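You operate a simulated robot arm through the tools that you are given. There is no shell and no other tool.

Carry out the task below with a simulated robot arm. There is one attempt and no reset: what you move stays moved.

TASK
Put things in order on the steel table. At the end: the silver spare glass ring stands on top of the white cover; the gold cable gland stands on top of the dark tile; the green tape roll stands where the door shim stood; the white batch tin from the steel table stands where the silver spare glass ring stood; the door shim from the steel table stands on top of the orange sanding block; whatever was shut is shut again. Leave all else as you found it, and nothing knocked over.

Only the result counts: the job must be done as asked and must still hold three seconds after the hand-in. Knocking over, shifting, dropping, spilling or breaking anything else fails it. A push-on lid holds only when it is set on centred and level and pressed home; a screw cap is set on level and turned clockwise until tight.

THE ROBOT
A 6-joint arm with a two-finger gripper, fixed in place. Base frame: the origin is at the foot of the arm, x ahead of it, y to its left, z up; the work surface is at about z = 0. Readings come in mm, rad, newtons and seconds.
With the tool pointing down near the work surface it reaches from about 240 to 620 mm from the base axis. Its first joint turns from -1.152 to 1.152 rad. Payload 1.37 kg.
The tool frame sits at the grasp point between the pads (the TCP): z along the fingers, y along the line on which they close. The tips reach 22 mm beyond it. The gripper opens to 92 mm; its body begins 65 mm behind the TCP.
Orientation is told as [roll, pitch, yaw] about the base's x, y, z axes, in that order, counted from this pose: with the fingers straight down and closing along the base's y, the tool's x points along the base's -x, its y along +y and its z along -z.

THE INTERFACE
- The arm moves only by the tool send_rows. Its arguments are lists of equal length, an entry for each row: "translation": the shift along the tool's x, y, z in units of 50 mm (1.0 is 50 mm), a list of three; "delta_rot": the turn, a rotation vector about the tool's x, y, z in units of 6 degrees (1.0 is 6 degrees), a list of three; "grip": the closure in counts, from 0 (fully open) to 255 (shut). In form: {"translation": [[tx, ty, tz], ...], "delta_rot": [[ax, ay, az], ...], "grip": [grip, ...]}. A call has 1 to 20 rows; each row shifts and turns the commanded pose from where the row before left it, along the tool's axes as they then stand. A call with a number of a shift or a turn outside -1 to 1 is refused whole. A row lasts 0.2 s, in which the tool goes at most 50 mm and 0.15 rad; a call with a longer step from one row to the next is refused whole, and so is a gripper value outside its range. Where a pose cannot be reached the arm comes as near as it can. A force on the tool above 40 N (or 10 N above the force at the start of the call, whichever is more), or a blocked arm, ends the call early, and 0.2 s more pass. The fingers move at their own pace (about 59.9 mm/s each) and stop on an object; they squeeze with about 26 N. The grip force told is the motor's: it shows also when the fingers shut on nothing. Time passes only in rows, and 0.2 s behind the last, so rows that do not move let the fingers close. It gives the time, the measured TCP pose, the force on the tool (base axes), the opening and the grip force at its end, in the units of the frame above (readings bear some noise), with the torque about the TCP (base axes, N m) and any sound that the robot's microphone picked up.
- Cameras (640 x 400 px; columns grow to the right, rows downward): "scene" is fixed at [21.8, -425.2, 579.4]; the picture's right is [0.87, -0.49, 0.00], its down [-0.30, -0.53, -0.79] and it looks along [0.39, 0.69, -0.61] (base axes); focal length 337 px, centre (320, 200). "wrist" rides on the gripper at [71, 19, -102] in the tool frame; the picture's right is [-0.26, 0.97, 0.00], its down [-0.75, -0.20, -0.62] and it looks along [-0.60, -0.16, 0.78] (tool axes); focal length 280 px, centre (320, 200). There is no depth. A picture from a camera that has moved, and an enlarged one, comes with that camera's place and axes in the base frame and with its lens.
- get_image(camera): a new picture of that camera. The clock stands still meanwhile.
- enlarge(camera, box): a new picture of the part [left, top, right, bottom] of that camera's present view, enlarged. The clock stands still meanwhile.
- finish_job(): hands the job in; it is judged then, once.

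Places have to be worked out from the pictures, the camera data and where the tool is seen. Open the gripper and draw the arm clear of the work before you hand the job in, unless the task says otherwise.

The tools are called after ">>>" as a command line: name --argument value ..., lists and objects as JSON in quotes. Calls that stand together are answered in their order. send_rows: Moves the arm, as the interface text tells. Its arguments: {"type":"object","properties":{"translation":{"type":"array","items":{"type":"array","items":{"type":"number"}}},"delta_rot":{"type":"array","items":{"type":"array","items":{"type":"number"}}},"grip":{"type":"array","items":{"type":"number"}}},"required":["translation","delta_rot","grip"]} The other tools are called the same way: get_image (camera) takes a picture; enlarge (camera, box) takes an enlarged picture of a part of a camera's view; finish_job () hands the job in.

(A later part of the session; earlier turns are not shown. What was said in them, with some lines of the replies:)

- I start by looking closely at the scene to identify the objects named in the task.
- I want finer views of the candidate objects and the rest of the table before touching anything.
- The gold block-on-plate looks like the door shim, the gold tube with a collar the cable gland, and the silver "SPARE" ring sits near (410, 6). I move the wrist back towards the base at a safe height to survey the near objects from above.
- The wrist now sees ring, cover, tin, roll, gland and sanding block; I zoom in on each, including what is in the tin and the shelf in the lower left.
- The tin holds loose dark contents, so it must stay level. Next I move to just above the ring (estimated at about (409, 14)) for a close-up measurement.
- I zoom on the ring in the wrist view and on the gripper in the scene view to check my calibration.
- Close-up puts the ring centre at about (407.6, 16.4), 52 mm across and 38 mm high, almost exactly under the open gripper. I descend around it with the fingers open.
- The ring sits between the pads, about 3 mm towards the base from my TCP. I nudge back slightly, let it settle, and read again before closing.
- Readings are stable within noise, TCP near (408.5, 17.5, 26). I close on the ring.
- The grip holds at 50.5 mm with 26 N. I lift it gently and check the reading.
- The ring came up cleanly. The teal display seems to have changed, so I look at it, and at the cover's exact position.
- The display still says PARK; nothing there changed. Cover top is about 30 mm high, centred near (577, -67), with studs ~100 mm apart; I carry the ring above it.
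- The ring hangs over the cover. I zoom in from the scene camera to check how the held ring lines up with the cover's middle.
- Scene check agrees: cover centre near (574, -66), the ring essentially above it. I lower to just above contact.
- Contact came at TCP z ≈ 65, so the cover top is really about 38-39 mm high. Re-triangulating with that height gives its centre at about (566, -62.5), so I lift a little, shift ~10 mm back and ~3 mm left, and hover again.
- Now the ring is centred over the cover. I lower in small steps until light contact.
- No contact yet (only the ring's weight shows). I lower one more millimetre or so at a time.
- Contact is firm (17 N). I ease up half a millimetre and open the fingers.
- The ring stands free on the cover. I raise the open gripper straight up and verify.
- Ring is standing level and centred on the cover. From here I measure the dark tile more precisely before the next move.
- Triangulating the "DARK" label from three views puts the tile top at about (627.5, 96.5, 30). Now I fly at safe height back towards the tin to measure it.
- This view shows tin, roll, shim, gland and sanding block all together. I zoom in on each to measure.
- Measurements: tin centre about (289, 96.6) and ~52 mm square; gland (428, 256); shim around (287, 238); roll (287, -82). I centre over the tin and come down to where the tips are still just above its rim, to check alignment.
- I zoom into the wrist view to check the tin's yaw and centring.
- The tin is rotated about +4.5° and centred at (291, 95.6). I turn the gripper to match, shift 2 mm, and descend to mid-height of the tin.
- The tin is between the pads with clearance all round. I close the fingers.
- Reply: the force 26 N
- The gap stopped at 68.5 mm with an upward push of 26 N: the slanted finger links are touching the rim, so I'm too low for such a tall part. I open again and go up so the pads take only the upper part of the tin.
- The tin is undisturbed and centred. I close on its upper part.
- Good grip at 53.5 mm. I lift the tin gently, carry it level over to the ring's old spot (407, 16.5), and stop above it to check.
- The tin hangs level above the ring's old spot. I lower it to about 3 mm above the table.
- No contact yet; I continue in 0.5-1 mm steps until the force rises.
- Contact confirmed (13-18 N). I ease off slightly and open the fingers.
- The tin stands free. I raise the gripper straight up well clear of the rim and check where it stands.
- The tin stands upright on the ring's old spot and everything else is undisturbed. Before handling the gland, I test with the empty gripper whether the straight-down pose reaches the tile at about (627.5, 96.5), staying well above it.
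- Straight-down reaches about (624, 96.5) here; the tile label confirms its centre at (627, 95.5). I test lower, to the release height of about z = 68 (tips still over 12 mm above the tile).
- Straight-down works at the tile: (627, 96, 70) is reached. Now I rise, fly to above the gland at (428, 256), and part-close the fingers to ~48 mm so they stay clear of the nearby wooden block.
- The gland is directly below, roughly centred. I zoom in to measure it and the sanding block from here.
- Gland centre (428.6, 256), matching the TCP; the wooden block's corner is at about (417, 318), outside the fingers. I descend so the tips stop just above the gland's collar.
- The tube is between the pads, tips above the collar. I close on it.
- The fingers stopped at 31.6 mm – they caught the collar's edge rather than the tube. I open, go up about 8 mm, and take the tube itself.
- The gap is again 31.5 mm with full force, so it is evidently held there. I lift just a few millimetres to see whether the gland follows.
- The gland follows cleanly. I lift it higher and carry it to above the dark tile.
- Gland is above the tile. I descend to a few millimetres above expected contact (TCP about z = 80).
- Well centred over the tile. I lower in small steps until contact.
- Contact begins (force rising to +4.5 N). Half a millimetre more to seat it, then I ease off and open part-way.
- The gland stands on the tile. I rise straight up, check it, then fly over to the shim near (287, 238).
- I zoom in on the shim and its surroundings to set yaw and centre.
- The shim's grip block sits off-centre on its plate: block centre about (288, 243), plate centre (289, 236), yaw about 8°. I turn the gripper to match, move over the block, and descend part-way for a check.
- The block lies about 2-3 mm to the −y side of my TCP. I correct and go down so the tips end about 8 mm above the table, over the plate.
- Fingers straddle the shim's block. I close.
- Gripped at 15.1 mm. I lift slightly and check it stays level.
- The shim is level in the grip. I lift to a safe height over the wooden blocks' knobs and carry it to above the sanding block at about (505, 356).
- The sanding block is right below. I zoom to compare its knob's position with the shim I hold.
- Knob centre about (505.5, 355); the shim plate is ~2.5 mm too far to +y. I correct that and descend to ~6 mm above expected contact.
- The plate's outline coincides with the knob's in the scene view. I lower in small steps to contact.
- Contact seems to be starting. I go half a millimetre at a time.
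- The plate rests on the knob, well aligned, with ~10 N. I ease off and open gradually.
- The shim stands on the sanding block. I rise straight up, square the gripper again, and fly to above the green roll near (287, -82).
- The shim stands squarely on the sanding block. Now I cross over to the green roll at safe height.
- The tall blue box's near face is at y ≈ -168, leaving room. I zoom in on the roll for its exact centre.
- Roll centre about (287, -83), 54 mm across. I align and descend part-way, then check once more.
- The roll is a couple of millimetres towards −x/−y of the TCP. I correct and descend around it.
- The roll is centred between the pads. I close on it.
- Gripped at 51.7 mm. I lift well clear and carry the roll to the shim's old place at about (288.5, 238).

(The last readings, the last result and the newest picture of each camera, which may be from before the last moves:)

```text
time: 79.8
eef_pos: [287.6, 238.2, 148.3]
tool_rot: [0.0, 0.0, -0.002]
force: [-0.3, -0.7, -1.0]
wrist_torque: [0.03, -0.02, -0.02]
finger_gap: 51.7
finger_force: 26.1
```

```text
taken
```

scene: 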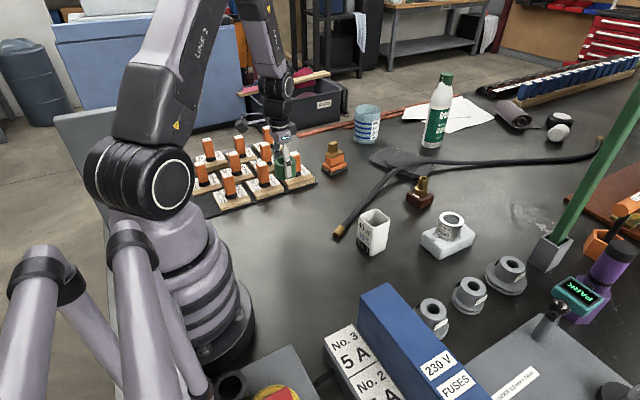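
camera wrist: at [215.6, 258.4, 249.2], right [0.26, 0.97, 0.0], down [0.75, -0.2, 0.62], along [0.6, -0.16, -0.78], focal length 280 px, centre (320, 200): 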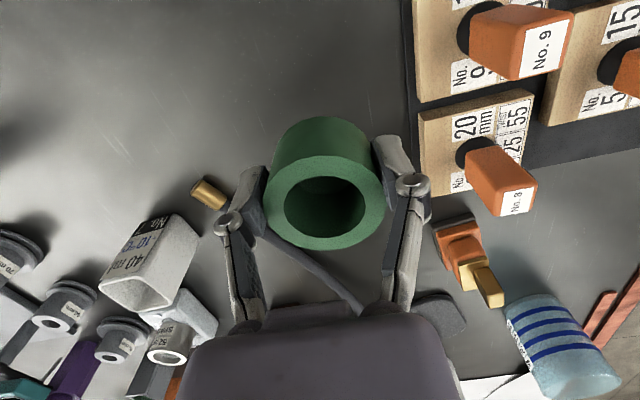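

The roll hangs over the shim's former place. I lower it to just above the table.

>>> send_rows --translation '[[-0.015, 0, 0.6], [0, 0, 0.7], [0, 0, 0.6], [0, 0, 0.26], [0, 0, 0.08], [0, 0, 0], [0, 0, 0]]' --delta_rot '[[0, 0, 0], [0, 0, 0], [0, 0, 0], [0, 0, 0], [0, 0, 0], [0, 0, 0], [0, 0, 0]]' --grip '[140, 140, 140, 140, 140, 140, 140]'

>>> send_rows --translation '[[0, 0, 0.03], [0, 0, 0]]' --delta_rot '[[0, 0, 0], [0, 0, 0]]' --grip '[140, 140]'

>>> send_rows --translation '[[0, 0, 0.02], [0, 0, 0]]' --delta_rot '[[0, 0, 0], [0, 0, 0]]' --grip '[140, 140]'

```text
time: 81.4
eef_pos: [288.7, 237.1, 33.9]
tool_rot: [0.0, 0.001, 0.0]
force: [0.3, -0.1, -0.5]
wrist_torque: [0.02, -0.01, -0.03]
finger_gap: 51.3
finger_force: 25.7
```

```text
time: 82.0
eef_pos: [288.4, 236.3, 31.6]
tool_rot: [-0.001, 0.0, 0.0]
force: [0.5, 0.5, 0.2]
wrist_torque: [0.02, -0.01, 0.0]
finger_gap: 51.4
finger_force: 26.1
```

```text
time: 82.6
eef_pos: [287.4, 236.6, 31.6]
tool_rot: [0.001, -0.001, 0.003]
force: [0.1, 0.1, -1.3]
wrist_torque: [-0.02, -0.01, -0.01]
finger_gap: 51.5
finger_force: 25.9
```

Not touching yet; I keep stepping down until the force rises.

>>> send_rows --translation '[[0, 0, 0.02], [0, 0, 0]]' --delta_rot '[[0, 0, 0], [0, 0, 0]]' --grip '[140, 140]'

>>> send_rows --translation '[[0, 0, 0.015], [0, 0, 0]]' --delta_rot '[[0, 0, 0], [0, 0, 0]]' --grip '[140, 140]'

```text
time: 83.2
eef_pos: [288.4, 237.8, 30.7]
tool_rot: [0.0, 0.0, 0.001]
force: [-0.6, -0.2, -0.1]
wrist_torque: [0.01, 0.0, -0.03]
finger_gap: 51.3
finger_force: 26.1
```

```text
time: 83.8
eef_pos: [288.9, 236.7, 28.7]
tool_rot: [0.0, -0.001, 0.0]
force: [-0.1, 0.5, -0.4]
wrist_torque: [0.01, -0.03, -0.02]
finger_gap: 51.3
finger_force: 25.8
```

>>> send_rows --translation '[[0, 0, 0.012], [0, 0, 0]]' --delta_rot '[[0, 0, 0], [0, 0, 0]]' --grip '[140, 140]'

>>> enlarge --camera "scene" --box '[240, 150, 340, 230]'

```text
time: 84.4
eef_pos: [288.3, 238.4, 29.1]
tool_rot: [0.001, 0.001, -0.001]
force: [-0.6, -3.0, 8.4]
wrist_torque: [-0.11, -0.05, -0.03]
finger_gap: 51.2
finger_force: 25.9
```

```text
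5.00 times, centred on (290, 190) of scene
camera zoom: at [21.7, -425.3, 579.4], right [0.87, -0.49, 0.0], down [-0.3, -0.53, -0.79], along [0.39, 0.69, -0.61], focal length 1686 px, centre (470, 250)
```

zoom: 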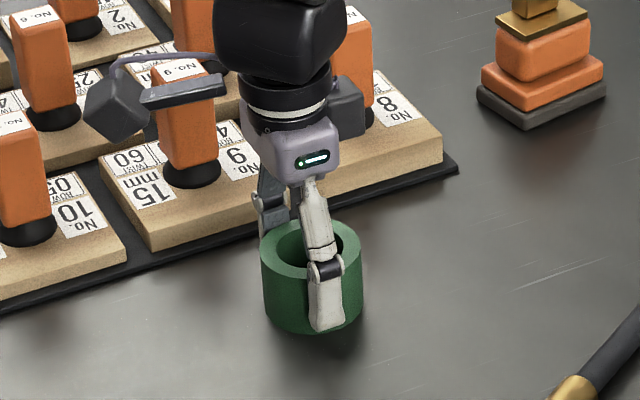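

Contact reached (8.4 N). I ease off a touch and open part-way to keep clear of the wooden blocks.

>>> send_rows --translation '[[0, 0, -0.008], [0, 0, 0], [0, 0, 0], [0, 0, 0], [0, 0, 0]]' --delta_rot '[[0, 0, 0], [0, 0, 0], [0, 0, 0], [0, 0, 0], [0, 0, 0]]' --grip '[125, 100, 75, 55, 55]'

>>> get_image --camera "wrist"

```text
time: 85.6
eef_pos: [287.1, 237.4, 30.6]
tool_rot: [-0.001, 0.0, -0.001]
force: [0.0, -0.6, 0.2]
wrist_torque: [-0.04, 0.0, -0.01]
finger_gap: 72.3
finger_force: 0.1
```

```text
taken
camera wrist: at [216.5, 257.6, 131.0], right [0.26, 0.97, 0.0], down [0.75, -0.2, 0.63], along [0.6, -0.16, -0.78], focal length 280 px, centre (320, 200)
```

wrist: 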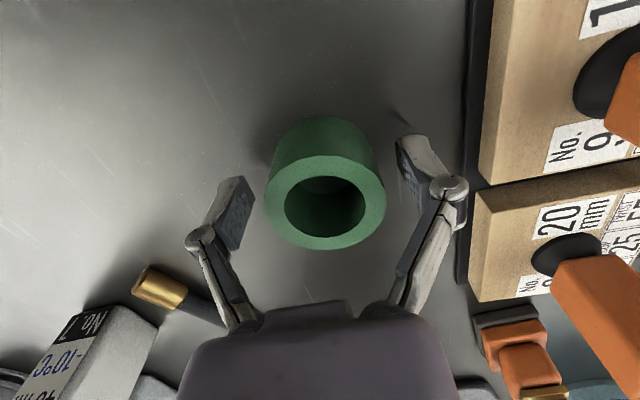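

The roll stands free. I rise straight up and withdraw to the starting pose region, then verify everything.

>>> send_rows --translation '[[0, 0, -0.3], [0, 0, -0.7], [0, 0, -0.9], [0, 0, -0.9], [0, 0, -0.9], [0, 0, -0.9], [-0.5, -0.5, 0], [-0.6, -0.6, 0], [-0.6, -0.6, 0], [-0.6, -0.6, 0], [-0.6, -0.6, 0], [0, 0, 0], [0, 0, 0]]' --delta_rot '[[0, 0, 0], [0, 0, 0], [0, 0, 0], [0, 0, 0], [0, 0, 0], [0, 0, 0], [0, 0, 0], [0, 0, 0], [0, 0, 0], [0, 0, 0], [0, 0, 0], [0, 0, 0], [0, 0, 0]]' --grip '[55, 55, 55, 0, 0, 0, 0, 0, 0, 0, 0, 0, 0]'

>>> get_image --camera "wrist"

>>> get_image --camera "scene"

```text
time: 88.4
eef_pos: [434.4, 93.2, 260.5]
tool_rot: [0.001, -0.002, 0.001]
force: [-0.7, 0.2, 0.4]
wrist_torque: [0.02, 0.03, 0.02]
finger_gap: 92.1
finger_force: 0.1
```

```text
taken
camera wrist: at [363.0, 113.5, 361.7], right [0.26, 0.97, 0.0], down [0.75, -0.2, 0.63], along [0.6, -0.16, -0.78], focal length 280 px, centre (320, 200)
```

wrist: 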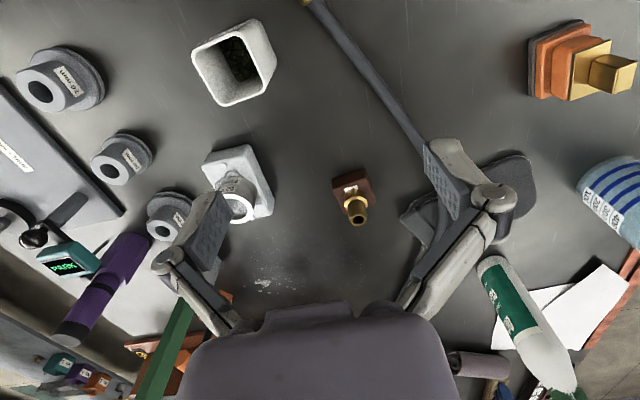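

```text
taken
```

scene: 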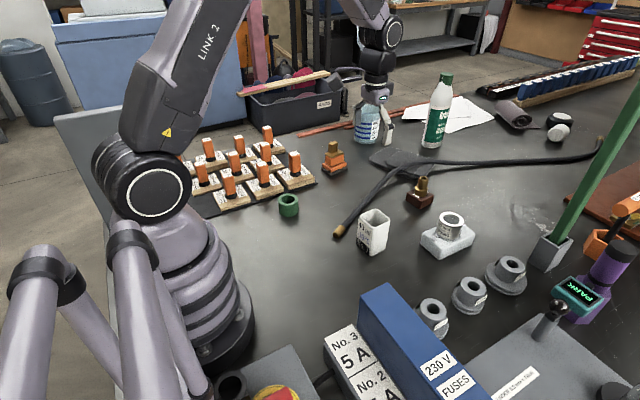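

All five pieces look placed and the rest undisturbed. I zoom in to verify each final position against the original pictures.

>>> enlarge --camera "scene" --box '[270, 180, 430, 280]'

>>> enlarge --camera "scene" --box '[260, 140, 360, 220]'

>>> enlarge --camera "scene" --box '[380, 170, 540, 270]'

>>> enlarge --camera "scene" --box '[180, 120, 340, 220]'

>>> enlarge --camera "scene" --box '[320, 250, 560, 400]'

```text
4.00 times, centred on (350, 230) of scene
camera zoom: at [21.8, -425.2, 579.4], right [0.87, -0.49, 0.0], down [-0.3, -0.53, -0.79], along [0.39, 0.69, -0.61], focal length 1349 px, centre (200, 80)
```

zoom: 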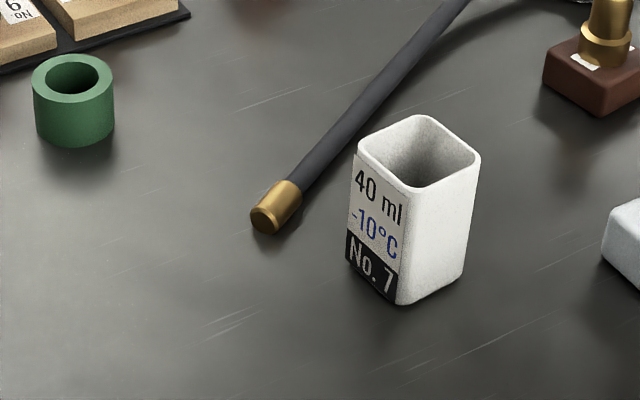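

```text
5.00 times, centred on (310, 180) of scene
camera zoom: at [21.8, -425.2, 579.4], right [0.87, -0.49, 0.0], down [-0.3, -0.53, -0.79], along [0.39, 0.69, -0.61], focal length 1686 px, centre (370, 300)
```

zoom: 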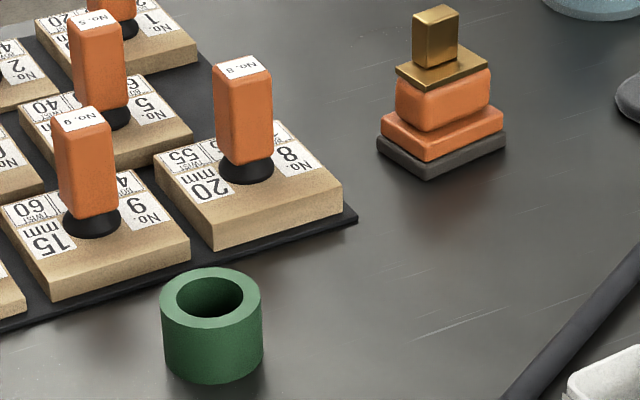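

```text
4.00 times, centred on (460, 220) of scene
camera zoom: at [21.8, -425.2, 579.4], right [0.87, -0.49, 0.0], down [-0.3, -0.53, -0.79], along [0.39, 0.69, -0.61], focal length 1349 px, centre (-240, 120)
```

zoom: 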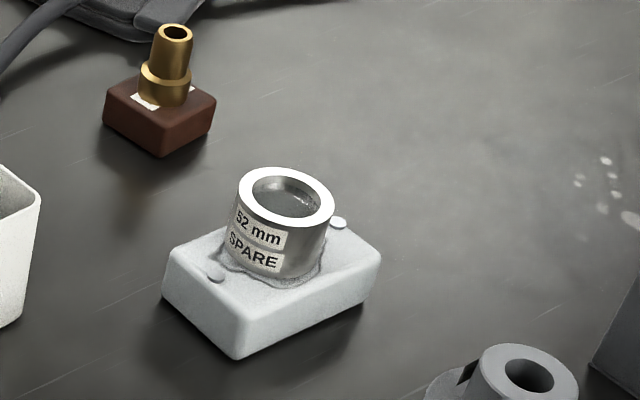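

```text
4.00 times, centred on (260, 170) of scene
camera zoom: at [21.8, -425.2, 579.4], right [0.87, -0.49, 0.0], down [-0.3, -0.53, -0.79], along [0.39, 0.69, -0.61], focal length 1349 px, centre (560, 320)
```

zoom: 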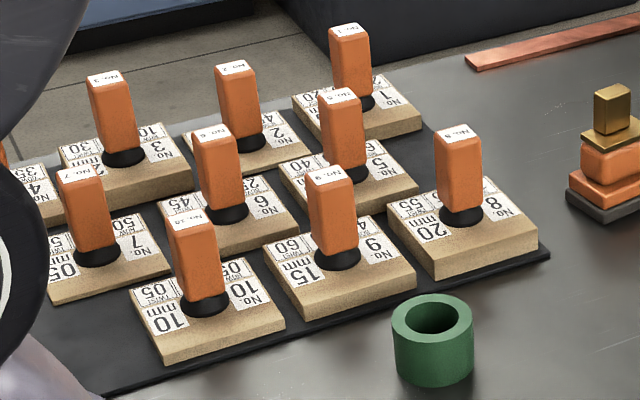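

```text
2.67 times, centred on (440, 325) of scene
camera zoom: at [21.8, -425.2, 579.4], right [0.87, -0.49, 0.0], down [-0.3, -0.53, -0.79], along [0.39, 0.69, -0.61], focal length 899 px, centre (0, -133)
```

zoom: 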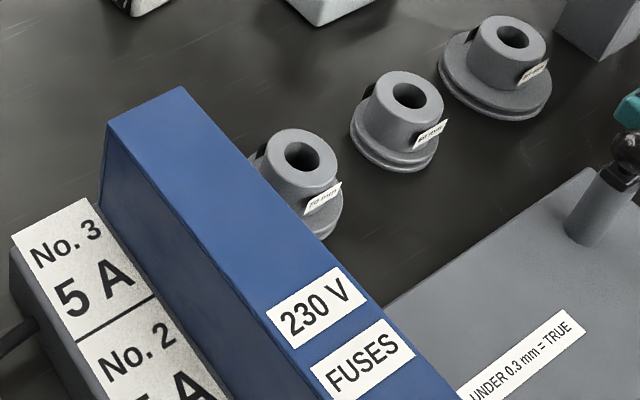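

Compared with the first pictures:
- The tin's base is within about 3 mm of where the ring stood.
- The roll sits on the shim's old spot.
- Ring, gland and shim stand level on their supports.
- The cover, tile, sanding block, hose, blocks and pulleys are unmoved, and nothing was opened.

The gripper is open and clear, so I hand the job in.

>>> finish_job

```text
The job is handed in.
```

I moved all five pieces and handed the job in; the result of the judging hasn't come back.

| Piece | Final place |
|---|---|
| Silver spare glass ring | On the white cover, between its two studs |
| Gold cable gland | On the dark tile, near its centre |
| Green tape roll | Where the door shim stood |
| White batch tin | Where the ring stood, within about 3 mm by the scene camera; kept upright |
| Door shim | On the orange sanding block, plate lined up with its top |

- **Left as found:** Nothing was opened, so nothing needed shutting again. In the final pictures the rest of the table matched the first ones, with nothing knocked over. The gripper was open and clear of the work.
- **Door shim:** nothing on the table was labelled as the door shim, so I took it to be the brass block on a small plate. The brass tube with a collar I took as the cable gland.
- **Corrections along the way:** I reset the ring once because the cover was taller than I first judged. My first grip on the tin was too low and pressed on its rim with about 26 N. I opened and gripped higher, and the tin had not moved.
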